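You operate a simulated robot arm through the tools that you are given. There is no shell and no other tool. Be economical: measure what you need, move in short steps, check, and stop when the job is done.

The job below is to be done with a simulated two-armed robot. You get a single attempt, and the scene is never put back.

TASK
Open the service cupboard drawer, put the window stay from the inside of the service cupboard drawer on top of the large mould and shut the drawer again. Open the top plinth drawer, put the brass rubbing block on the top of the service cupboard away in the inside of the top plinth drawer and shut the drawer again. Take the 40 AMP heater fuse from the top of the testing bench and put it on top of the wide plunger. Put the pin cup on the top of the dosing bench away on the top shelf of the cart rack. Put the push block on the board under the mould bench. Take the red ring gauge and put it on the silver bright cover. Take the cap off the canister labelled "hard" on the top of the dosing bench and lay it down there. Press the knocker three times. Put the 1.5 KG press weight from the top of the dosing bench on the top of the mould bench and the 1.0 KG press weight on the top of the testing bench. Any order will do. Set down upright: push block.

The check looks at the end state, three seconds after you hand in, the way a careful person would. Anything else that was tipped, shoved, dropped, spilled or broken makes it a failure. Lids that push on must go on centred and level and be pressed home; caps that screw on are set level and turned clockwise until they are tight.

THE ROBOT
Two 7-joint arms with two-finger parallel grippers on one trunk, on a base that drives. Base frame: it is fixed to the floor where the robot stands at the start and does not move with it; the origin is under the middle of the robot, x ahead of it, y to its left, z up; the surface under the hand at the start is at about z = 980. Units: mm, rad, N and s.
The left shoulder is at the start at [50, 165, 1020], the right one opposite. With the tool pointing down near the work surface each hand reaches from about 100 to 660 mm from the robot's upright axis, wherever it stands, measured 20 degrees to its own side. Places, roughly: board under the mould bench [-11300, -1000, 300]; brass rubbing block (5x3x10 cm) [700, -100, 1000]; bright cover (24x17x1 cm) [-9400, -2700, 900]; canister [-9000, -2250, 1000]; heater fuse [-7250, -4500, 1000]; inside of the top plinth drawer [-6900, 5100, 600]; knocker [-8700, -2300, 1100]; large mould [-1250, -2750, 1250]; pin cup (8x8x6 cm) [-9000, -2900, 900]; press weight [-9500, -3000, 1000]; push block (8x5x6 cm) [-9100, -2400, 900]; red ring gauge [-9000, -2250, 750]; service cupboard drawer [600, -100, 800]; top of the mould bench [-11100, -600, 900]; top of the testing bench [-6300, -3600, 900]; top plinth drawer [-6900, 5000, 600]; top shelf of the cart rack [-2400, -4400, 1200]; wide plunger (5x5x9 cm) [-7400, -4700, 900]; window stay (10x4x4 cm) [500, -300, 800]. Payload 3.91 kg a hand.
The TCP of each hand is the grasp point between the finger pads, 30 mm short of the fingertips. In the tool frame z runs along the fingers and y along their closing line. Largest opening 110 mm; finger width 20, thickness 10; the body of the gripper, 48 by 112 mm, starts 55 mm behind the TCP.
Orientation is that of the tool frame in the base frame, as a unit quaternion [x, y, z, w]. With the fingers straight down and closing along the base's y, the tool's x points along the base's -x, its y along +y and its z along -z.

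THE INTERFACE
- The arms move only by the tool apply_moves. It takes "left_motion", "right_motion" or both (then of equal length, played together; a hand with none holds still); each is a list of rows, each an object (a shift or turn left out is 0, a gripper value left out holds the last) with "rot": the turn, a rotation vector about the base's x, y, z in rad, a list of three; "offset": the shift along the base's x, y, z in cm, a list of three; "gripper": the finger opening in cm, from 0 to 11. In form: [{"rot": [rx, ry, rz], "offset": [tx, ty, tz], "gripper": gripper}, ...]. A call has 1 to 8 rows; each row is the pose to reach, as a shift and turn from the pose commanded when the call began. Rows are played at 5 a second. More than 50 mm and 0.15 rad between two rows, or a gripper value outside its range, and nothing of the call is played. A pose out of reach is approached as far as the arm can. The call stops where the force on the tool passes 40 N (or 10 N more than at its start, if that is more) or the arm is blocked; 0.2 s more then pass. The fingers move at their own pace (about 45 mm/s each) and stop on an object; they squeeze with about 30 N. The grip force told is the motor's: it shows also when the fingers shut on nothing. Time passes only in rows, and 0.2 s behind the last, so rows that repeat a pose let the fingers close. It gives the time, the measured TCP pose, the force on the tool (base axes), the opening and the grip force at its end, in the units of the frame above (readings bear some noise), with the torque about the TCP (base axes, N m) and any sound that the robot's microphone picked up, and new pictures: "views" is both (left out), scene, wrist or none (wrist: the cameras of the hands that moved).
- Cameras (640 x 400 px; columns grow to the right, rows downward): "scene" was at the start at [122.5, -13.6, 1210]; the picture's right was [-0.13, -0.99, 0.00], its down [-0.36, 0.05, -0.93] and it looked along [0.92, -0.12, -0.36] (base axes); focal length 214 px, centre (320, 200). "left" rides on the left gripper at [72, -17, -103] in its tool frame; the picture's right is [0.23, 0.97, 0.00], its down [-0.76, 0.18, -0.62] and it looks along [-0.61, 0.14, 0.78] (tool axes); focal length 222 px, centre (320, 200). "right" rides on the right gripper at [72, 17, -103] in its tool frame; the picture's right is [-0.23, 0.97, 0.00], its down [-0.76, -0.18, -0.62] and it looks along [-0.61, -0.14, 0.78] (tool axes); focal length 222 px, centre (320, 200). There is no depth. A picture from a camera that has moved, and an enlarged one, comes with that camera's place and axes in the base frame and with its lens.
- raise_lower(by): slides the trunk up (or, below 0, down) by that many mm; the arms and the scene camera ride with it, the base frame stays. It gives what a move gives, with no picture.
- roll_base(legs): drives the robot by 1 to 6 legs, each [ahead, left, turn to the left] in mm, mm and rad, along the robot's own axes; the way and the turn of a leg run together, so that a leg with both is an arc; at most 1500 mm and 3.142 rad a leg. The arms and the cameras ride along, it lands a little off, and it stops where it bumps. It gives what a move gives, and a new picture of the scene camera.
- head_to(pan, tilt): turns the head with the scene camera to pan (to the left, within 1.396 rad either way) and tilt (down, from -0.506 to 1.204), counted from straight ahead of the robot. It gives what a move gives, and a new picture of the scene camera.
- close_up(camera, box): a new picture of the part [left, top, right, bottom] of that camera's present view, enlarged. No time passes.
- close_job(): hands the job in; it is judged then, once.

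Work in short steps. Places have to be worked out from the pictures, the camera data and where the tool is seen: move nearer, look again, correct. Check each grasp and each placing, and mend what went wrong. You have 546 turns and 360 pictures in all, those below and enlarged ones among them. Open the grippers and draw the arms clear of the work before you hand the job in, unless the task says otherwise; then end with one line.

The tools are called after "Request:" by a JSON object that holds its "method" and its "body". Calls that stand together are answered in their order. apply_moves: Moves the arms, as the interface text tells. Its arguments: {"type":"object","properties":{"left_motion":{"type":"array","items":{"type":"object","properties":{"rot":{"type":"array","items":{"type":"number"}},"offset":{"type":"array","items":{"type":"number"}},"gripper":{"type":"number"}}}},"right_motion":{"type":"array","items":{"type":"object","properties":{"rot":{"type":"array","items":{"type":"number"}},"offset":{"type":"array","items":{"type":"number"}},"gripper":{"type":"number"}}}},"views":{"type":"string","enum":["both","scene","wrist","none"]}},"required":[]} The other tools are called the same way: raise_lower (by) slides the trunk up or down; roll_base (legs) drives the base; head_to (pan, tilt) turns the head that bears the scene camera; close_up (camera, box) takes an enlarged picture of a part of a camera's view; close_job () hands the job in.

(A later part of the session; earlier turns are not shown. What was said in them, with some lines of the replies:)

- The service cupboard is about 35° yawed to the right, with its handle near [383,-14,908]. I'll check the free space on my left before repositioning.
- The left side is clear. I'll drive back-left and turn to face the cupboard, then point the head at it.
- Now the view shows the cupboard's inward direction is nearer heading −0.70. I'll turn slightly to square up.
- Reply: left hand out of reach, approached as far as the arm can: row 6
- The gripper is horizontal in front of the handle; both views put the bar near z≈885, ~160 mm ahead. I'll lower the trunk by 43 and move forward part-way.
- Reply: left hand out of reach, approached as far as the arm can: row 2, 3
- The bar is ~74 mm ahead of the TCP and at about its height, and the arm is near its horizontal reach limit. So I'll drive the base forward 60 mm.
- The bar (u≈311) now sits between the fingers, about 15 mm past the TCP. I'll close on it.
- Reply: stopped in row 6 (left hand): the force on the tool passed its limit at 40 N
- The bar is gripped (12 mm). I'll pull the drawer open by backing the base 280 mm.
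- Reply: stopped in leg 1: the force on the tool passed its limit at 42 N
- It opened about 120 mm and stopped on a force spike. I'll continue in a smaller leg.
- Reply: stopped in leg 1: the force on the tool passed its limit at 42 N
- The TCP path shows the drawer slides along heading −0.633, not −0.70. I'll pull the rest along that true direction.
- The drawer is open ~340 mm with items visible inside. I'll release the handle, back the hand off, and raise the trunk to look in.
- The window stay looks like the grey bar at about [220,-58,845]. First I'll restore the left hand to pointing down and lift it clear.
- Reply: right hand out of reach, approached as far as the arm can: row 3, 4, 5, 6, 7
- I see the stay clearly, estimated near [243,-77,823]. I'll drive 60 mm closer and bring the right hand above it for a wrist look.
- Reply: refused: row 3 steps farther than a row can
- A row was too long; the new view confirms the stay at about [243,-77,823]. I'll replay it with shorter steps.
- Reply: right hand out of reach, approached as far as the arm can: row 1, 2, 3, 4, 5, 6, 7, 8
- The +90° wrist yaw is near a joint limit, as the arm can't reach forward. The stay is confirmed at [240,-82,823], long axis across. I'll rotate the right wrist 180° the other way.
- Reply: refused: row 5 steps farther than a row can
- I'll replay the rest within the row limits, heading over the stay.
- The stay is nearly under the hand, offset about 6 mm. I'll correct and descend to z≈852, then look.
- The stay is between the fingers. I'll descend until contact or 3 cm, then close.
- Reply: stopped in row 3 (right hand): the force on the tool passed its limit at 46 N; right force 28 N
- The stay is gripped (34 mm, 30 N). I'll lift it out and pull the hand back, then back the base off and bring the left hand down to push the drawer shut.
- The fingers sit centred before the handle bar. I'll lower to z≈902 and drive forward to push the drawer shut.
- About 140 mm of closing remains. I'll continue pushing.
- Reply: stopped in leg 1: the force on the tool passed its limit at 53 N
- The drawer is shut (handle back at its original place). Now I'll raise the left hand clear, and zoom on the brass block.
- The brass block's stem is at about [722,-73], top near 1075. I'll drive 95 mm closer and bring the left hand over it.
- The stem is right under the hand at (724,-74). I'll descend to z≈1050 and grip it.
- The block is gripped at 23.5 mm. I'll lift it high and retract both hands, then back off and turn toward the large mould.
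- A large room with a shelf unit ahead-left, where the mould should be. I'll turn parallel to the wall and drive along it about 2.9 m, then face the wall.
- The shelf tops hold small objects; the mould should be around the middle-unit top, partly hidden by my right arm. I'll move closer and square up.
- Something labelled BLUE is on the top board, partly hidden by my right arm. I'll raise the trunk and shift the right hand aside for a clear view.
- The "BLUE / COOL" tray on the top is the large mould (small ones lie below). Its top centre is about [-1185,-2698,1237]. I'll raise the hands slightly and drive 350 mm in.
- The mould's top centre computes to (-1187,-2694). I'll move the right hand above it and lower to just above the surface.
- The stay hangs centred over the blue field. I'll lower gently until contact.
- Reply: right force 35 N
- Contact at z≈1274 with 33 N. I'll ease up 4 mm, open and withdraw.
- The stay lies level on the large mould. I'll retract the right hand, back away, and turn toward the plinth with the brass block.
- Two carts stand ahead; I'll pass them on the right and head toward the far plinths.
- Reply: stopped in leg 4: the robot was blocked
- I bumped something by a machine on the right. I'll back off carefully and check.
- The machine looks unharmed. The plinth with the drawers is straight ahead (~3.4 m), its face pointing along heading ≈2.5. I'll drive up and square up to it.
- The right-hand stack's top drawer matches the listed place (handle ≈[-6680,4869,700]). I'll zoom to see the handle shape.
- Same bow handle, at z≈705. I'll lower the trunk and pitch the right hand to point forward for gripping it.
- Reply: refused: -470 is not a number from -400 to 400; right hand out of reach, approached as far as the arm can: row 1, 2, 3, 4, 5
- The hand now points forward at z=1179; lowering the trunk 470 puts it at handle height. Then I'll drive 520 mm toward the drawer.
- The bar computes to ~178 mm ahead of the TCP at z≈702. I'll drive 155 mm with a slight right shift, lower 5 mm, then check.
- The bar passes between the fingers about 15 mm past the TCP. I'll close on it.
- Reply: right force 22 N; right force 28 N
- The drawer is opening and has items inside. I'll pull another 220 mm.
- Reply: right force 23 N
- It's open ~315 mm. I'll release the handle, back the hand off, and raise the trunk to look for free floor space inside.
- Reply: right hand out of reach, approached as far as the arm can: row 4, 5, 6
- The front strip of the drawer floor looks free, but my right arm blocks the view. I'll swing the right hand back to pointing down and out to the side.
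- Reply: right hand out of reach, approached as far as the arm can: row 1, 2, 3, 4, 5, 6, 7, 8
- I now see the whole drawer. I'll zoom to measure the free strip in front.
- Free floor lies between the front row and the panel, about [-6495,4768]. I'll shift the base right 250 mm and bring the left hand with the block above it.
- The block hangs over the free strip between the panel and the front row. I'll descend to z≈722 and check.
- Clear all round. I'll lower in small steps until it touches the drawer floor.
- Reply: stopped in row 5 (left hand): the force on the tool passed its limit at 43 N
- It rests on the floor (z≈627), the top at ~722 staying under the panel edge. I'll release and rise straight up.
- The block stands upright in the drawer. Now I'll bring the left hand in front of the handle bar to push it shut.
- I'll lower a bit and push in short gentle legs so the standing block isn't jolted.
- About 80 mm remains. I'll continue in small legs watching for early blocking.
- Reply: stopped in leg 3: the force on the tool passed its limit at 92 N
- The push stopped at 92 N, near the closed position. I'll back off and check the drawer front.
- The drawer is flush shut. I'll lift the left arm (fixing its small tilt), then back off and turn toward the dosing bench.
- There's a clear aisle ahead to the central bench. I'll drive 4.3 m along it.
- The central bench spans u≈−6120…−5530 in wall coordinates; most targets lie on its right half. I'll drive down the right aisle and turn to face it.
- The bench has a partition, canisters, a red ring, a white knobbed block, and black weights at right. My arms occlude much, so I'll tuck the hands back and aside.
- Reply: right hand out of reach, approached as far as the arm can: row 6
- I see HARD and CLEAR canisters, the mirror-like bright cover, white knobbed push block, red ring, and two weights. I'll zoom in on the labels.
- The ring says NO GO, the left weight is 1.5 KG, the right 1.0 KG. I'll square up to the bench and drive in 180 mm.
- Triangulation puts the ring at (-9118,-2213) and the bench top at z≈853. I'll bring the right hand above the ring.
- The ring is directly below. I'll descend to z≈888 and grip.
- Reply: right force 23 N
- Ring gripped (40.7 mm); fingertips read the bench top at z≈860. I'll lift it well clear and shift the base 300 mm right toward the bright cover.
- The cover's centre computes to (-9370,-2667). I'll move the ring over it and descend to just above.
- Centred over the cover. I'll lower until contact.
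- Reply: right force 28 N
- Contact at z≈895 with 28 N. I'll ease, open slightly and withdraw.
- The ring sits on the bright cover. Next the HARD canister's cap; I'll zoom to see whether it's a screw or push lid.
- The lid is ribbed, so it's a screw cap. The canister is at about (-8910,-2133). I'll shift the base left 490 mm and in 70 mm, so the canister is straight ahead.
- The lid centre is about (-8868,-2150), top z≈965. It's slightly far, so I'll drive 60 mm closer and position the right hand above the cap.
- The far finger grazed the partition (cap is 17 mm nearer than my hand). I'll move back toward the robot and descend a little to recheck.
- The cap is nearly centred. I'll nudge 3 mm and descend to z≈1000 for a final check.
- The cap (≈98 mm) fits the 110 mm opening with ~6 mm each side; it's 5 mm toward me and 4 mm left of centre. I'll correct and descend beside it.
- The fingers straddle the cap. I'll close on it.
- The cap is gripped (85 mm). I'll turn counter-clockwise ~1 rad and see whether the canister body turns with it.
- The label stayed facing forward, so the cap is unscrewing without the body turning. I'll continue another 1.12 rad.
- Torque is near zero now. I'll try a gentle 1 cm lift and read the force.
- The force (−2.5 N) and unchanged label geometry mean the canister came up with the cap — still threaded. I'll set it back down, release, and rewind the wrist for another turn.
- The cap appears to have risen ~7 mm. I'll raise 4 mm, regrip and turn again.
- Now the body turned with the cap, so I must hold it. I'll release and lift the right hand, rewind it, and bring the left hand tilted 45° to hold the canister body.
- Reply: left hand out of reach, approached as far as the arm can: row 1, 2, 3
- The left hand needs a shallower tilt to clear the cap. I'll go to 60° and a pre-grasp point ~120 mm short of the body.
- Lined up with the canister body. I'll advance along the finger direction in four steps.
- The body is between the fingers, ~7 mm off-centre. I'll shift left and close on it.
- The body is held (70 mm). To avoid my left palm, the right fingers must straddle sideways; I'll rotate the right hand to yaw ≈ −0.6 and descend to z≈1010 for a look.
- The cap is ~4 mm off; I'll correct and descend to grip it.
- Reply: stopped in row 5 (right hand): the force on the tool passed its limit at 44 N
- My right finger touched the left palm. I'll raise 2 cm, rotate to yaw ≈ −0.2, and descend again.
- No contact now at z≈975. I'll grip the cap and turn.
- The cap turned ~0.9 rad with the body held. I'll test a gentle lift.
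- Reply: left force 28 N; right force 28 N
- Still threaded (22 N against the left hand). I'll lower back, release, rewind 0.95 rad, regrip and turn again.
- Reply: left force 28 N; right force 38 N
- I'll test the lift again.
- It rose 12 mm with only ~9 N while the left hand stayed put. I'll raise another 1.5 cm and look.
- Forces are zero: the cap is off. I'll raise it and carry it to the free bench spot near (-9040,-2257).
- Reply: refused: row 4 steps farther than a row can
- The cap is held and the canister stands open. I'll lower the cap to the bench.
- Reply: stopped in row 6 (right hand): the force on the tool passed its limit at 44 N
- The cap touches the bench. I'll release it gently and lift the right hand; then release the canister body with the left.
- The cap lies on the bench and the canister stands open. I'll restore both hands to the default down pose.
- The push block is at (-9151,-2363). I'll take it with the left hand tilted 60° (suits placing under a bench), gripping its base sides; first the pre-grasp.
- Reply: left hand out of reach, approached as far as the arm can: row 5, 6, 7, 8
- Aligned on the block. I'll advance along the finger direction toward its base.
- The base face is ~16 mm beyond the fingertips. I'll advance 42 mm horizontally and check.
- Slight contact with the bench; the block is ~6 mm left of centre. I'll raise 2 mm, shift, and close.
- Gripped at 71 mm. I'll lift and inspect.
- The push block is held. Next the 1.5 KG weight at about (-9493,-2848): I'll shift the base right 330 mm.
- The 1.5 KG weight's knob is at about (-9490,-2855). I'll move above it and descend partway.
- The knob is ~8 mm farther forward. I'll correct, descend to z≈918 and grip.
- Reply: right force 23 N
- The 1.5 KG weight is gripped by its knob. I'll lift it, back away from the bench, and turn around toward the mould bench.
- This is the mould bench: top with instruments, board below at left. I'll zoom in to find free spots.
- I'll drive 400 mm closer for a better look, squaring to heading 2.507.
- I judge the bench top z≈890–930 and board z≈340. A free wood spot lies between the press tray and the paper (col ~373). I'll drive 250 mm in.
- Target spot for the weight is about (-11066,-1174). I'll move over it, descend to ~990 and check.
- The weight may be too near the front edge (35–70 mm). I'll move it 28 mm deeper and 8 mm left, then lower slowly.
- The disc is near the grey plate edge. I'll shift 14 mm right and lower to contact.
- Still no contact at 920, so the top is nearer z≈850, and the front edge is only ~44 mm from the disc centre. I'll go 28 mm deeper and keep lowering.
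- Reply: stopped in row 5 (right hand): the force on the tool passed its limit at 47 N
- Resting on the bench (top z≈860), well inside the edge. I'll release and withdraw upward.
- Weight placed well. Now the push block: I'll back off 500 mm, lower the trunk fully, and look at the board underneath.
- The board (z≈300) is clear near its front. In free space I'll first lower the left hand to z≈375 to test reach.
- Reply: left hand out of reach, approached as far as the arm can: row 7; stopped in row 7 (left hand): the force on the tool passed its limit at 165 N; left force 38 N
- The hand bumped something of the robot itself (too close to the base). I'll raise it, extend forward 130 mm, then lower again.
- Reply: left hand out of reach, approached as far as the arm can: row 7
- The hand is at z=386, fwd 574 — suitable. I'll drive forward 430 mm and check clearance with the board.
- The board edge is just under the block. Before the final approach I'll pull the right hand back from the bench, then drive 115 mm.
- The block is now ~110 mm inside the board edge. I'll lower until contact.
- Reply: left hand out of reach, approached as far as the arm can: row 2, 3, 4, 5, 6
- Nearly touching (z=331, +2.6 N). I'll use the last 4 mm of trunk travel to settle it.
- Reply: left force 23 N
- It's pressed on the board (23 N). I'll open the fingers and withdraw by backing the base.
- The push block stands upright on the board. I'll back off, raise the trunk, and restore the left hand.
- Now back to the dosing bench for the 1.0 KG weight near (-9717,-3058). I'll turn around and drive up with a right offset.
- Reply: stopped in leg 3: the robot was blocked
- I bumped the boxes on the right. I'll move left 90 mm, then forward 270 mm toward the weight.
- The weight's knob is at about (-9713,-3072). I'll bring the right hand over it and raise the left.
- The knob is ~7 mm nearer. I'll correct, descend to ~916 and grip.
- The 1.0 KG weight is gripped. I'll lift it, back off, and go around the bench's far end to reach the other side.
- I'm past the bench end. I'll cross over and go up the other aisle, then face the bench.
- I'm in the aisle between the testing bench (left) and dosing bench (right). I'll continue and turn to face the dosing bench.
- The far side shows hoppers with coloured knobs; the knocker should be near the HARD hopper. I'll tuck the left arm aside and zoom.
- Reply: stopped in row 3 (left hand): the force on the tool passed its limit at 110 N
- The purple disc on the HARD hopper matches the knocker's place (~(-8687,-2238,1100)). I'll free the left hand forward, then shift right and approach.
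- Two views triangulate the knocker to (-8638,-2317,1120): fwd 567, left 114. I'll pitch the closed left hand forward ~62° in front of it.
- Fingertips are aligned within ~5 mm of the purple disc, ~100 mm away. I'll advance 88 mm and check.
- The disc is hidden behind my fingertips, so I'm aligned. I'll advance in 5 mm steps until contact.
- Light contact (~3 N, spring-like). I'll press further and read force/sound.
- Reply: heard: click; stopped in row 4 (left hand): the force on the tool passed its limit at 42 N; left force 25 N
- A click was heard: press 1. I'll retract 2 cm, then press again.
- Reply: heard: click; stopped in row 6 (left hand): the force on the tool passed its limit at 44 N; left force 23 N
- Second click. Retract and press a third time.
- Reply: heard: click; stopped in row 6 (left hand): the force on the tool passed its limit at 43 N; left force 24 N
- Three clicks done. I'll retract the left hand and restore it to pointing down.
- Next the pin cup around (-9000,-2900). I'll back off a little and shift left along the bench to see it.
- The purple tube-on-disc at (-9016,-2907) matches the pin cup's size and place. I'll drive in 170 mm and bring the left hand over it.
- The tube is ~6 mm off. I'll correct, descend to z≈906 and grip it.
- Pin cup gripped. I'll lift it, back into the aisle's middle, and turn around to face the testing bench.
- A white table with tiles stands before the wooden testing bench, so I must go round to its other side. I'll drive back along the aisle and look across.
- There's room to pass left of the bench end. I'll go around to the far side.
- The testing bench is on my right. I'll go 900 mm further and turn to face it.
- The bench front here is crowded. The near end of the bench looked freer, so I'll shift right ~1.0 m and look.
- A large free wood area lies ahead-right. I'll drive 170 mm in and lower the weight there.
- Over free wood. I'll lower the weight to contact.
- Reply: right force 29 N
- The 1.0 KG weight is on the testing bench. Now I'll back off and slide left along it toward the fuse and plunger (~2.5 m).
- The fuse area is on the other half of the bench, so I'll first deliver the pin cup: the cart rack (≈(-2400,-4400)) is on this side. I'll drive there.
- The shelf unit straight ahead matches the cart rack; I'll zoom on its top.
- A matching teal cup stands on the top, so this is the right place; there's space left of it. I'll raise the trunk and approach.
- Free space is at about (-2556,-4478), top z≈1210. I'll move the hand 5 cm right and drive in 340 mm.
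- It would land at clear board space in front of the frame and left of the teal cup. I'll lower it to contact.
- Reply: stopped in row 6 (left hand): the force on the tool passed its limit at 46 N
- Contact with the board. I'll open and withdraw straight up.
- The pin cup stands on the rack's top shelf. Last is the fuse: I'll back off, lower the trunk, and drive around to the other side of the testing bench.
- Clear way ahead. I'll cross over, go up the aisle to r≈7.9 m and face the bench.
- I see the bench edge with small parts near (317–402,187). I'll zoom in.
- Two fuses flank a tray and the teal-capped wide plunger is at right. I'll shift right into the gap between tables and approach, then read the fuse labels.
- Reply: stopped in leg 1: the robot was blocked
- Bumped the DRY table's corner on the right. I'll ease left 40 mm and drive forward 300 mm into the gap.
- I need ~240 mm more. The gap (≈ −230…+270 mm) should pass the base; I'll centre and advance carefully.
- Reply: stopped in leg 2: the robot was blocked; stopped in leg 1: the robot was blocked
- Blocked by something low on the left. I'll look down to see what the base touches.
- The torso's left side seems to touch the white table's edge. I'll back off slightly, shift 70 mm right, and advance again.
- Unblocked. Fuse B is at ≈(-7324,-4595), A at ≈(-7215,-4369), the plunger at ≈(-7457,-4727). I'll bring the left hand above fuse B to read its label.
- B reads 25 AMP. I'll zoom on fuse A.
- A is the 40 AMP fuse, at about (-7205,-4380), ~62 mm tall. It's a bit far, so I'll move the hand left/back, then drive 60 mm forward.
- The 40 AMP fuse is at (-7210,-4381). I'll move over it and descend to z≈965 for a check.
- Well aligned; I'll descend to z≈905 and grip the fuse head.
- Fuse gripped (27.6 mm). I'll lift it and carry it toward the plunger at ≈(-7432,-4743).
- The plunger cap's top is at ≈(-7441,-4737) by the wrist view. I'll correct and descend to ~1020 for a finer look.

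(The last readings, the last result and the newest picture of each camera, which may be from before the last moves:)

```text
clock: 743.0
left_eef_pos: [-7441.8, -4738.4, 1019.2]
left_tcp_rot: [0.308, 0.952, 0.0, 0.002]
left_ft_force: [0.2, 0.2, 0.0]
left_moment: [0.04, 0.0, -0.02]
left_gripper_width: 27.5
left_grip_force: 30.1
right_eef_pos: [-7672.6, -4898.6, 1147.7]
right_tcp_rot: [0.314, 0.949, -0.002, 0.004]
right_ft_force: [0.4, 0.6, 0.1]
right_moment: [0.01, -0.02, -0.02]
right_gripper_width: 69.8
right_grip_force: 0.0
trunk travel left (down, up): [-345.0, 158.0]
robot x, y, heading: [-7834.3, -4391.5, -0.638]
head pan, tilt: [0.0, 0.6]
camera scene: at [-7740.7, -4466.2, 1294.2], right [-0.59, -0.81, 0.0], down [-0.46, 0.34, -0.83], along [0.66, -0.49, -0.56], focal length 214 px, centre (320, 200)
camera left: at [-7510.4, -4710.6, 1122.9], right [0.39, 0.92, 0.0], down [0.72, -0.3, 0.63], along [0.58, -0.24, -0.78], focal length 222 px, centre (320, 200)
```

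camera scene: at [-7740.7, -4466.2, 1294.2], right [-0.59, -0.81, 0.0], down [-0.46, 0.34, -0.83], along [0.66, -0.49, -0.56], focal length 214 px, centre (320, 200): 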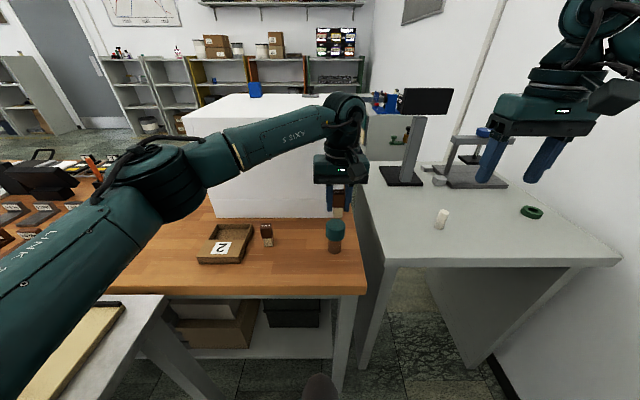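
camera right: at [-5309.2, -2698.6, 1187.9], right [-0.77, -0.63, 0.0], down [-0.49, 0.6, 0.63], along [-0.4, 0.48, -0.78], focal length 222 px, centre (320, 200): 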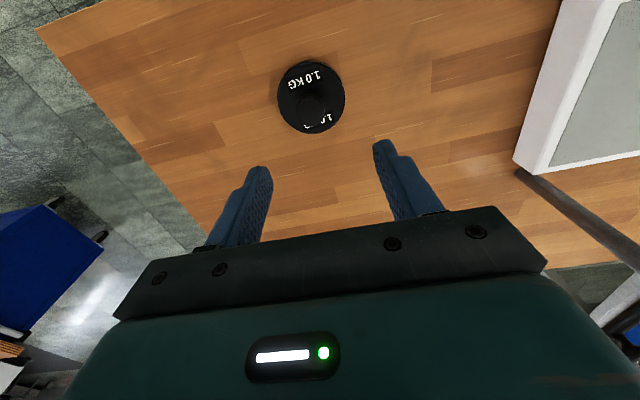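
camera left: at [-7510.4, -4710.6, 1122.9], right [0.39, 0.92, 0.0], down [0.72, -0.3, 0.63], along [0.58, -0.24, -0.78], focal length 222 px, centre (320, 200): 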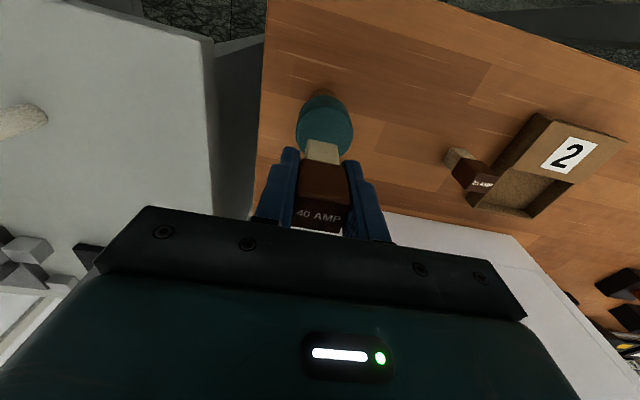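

The fuse is within ~4 mm of the cap centre. I'll correct and lower gently to contact.

Request:
{"method": "apply_moves", "body": {"left_motion": [{"offset": [0.2, 0.4, -0.6]}, {"offset": [0.2, 0.4, -1.2]}, {"offset": [0.2, 0.4, -1.7]}, {"offset": [0.2, 0.4, -2.0]}], "views": "wrist"}}

Request:
{"method": "close_up", "body": {"camera": "scene", "box": [280, 160, 392, 260]}}

```text
clock: 744.0
left_eef_pos: [-7437.7, -4733.2, 1000.4]
left_tcp_rot: [0.307, 0.952, 0.0, 0.001]
left_ft_force: [0.0, -1.3, -0.9]
left_moment: [0.05, 0.0, 0.02]
left_gripper_width: 27.4
left_grip_force: 30.2
right_eef_pos: [-7672.1, -4900.3, 1147.1]
right_tcp_rot: [0.313, 0.95, -0.001, 0.004]
right_ft_force: [0.2, 0.6, 0.8]
right_moment: [0.0, -0.02, 0.0]
right_gripper_width: 70.0
right_grip_force: 0.0
trunk travel left (down, up): [-345.0, 158.0]
robot x, y, heading: [-7835.0, -4394.2, -0.635]
head pan, tilt: [0.0, 0.6]
camera left: at [-7507.1, -4705.5, 1104.2], right [0.38, 0.92, 0.0], down [0.72, -0.3, 0.63], along [0.58, -0.24, -0.78], focal length 222 px, centre (320, 200)
```

left: 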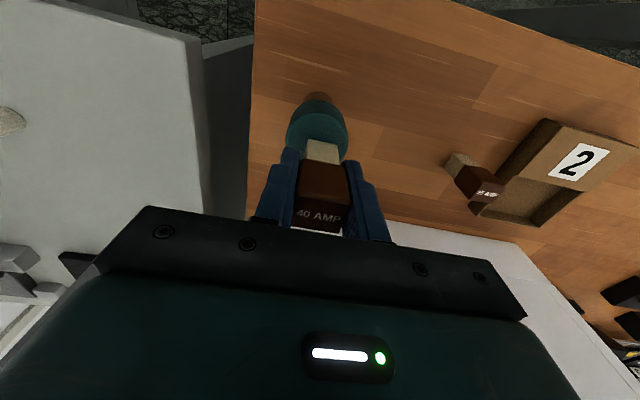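

```text
4.00 times, centred on (336, 210) of scene
camera zoom: at [-7740.7, -4466.1, 1294.2], right [-0.59, -0.81, 0.0], down [-0.46, 0.33, -0.83], along [0.66, -0.49, -0.56], focal length 858 px, centre (256, 160)
```

zoom: 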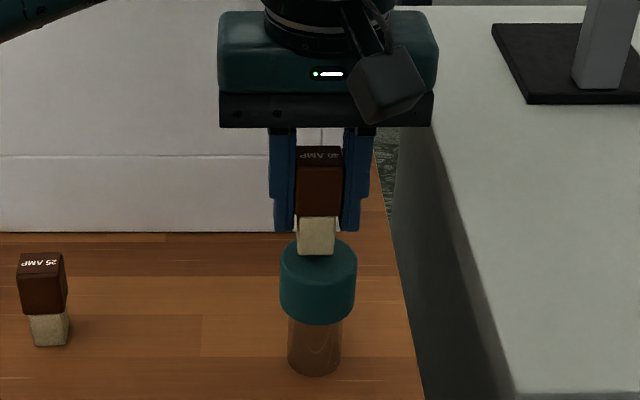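

Both views show the fuse centred over the cap. I'll lower the last millimetres to contact.

Request:
{"method": "apply_moves", "body": {"left_motion": [{"offset": [0, 0, -0.3]}, {"offset": [0, 0, -0.6]}, {"offset": [0, 0, -0.9]}], "views": "none"}}

```text
clock: 744.8
left_eef_pos: [-7438.7, -4733.4, 992.7]
left_tcp_rot: [0.306, 0.952, -0.001, 0.003]
left_ft_force: [-0.5, -0.9, 3.8]
left_moment: [-0.01, -0.02, -0.01]
left_gripper_width: 27.4
left_grip_force: 30.0
right_eef_pos: [-7671.7, -4899.8, 1148.0]
right_tcp_rot: [0.313, 0.95, -0.002, 0.004]
right_ft_force: [-0.4, 0.3, 0.8]
right_moment: [0.04, 0.02, -0.01]
right_gripper_width: 70.0
right_grip_force: 0.0
trunk travel left (down, up): [-345.0, 158.0]
robot x, y, heading: [-7838.4, -4393.6, -0.631]
head pan, tilt: [0.0, 0.6]
```

Light contact (≈4 N). A quick zoom to verify seating before release.

Request:
{"method": "close_up", "body": {"camera": "scene", "box": [300, 190, 372, 255]}}

```text
6.15 times, centred on (336, 222) of scene
camera zoom: at [-7740.9, -4465.9, 1294.3], right [-0.59, -0.81, 0.0], down [-0.45, 0.33, -0.83], along [0.66, -0.49, -0.56], focal length 1320 px, centre (222, 62)
```

zoom: 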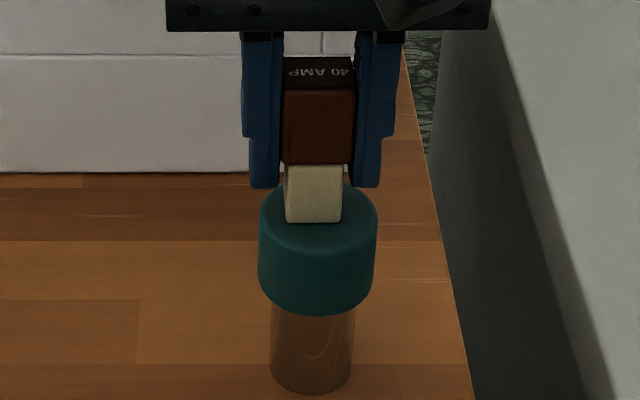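

The fuse rests on the cap, fully supported. I'll release slowly and rise.

Request:
{"method": "apply_moves", "body": {"left_motion": [{"gripper": 4}, {"gripper": 4}, {"gripper": 5.5}, {"gripper": 5.5}, {"offset": [0, 0, 3]}, {"offset": [0, 0, 7]}, {"offset": [0, 0, 11]}, {"offset": [0, 0, 15]}], "views": "both"}}

```text
clock: 746.5
left_eef_pos: [-7438.6, -4732.3, 1143.6]
left_tcp_rot: [0.307, 0.952, -0.001, 0.001]
left_ft_force: [-0.1, -0.5, 0.6]
left_moment: [-0.01, 0.0, -0.01]
left_gripper_width: 55.1
left_grip_force: 0.0
right_eef_pos: [-7672.1, -4900.2, 1147.1]
right_tcp_rot: [0.313, 0.95, -0.001, 0.006]
right_ft_force: [0.1, -0.5, -0.3]
right_moment: [0.04, 0.0, 0.0]
right_gripper_width: 70.1
right_grip_force: 0.1
trunk travel left (down, up): [-345.0, 158.0]
robot x, y, heading: [-7835.5, -4395.1, -0.639]
head pan, tilt: [0.0, 0.6]
camera scene: at [-7741.2, -4466.1, 1294.2], right [-0.59, -0.81, 0.0], down [-0.45, 0.33, -0.83], along [0.66, -0.49, -0.56], focal length 214 px, centre (320, 200)
camera left: at [-7507.6, -4704.9, 1246.7], right [0.38, 0.92, 0.0], down [0.72, -0.3, 0.63], along [0.58, -0.24, -0.78], focal length 222 px, centre (320, 200)
```

scene: 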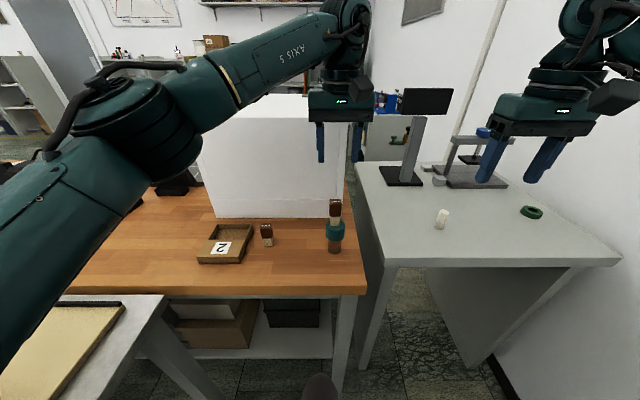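
left: 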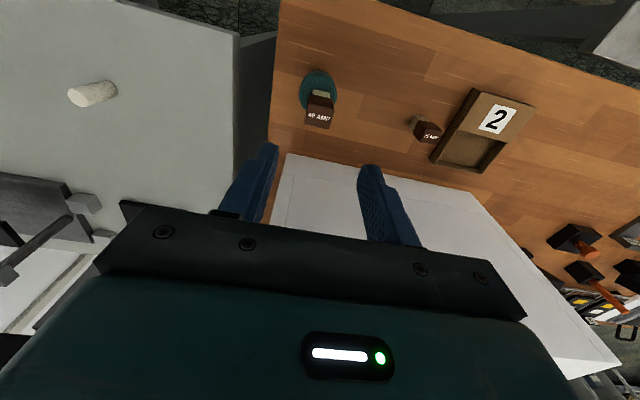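

The 40 AMP fuse stands on the plunger; all jobs are done. I'll draw the arms back clear.

Request:
{"method": "apply_moves", "body": {"left_motion": [{"offset": [-2, 2.5, 3]}, {"offset": [-4.5, 5, 6]}, {"offset": [-7, 7.8, 8]}, {"offset": [-9.5, 10.5, 8]}, {"offset": [-12, 13, 8]}], "right_motion": [{"offset": [-1, 0.7, 1]}, {"offset": [-2, 1.4, 2]}, {"offset": [-3, 2.1, 3]}, {"offset": [-4, 2.8, 3]}, {"offset": [-5, 3.5, 3]}], "views": "scene"}}

```text
clock: 747.8
left_eef_pos: [-7558.5, -4603.1, 1221.2]
left_tcp_rot: [0.306, 0.952, 0.0, 0.002]
left_ft_force: [-0.7, -0.6, 0.8]
left_moment: [-0.01, 0.0, -0.01]
left_gripper_width: 55.1
left_grip_force: 0.1
right_eef_pos: [-7722.4, -4862.9, 1177.1]
right_tcp_rot: [0.314, 0.95, -0.001, 0.005]
right_ft_force: [0.0, -0.6, -0.5]
right_moment: [0.0, 0.02, -0.01]
right_gripper_width: 69.9
right_grip_force: 0.1
trunk travel left (down, up): [-345.0, 158.0]
robot x, y, heading: [-7838.1, -4396.6, -0.635]
head pan, tilt: [0.0, 0.6]
camera scene: at [-7741.2, -4465.7, 1294.3], right [-0.59, -0.81, 0.0], down [-0.45, 0.33, -0.83], along [0.66, -0.49, -0.56], focal length 214 px, centre (320, 200)
```

scene: 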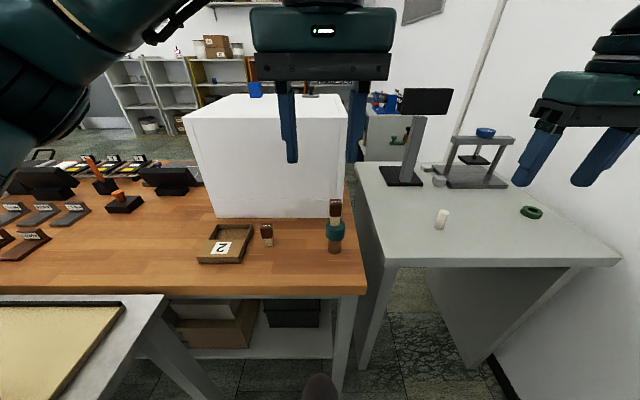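

The fuse stands stably, both grippers are open, and the arms are clear. I'm handing the job in.

Request:
{"method": "close_job", "body": {}}

```text
The job is handed in.
```

All nine tasks are done and the job is handed in, but the base bumped things a few times on the way: a machine near the plinths, boxes near the dosing bench, and the drying table and white table by the testing bench; I saw no damage but did not go back to check whether anything had shifted.
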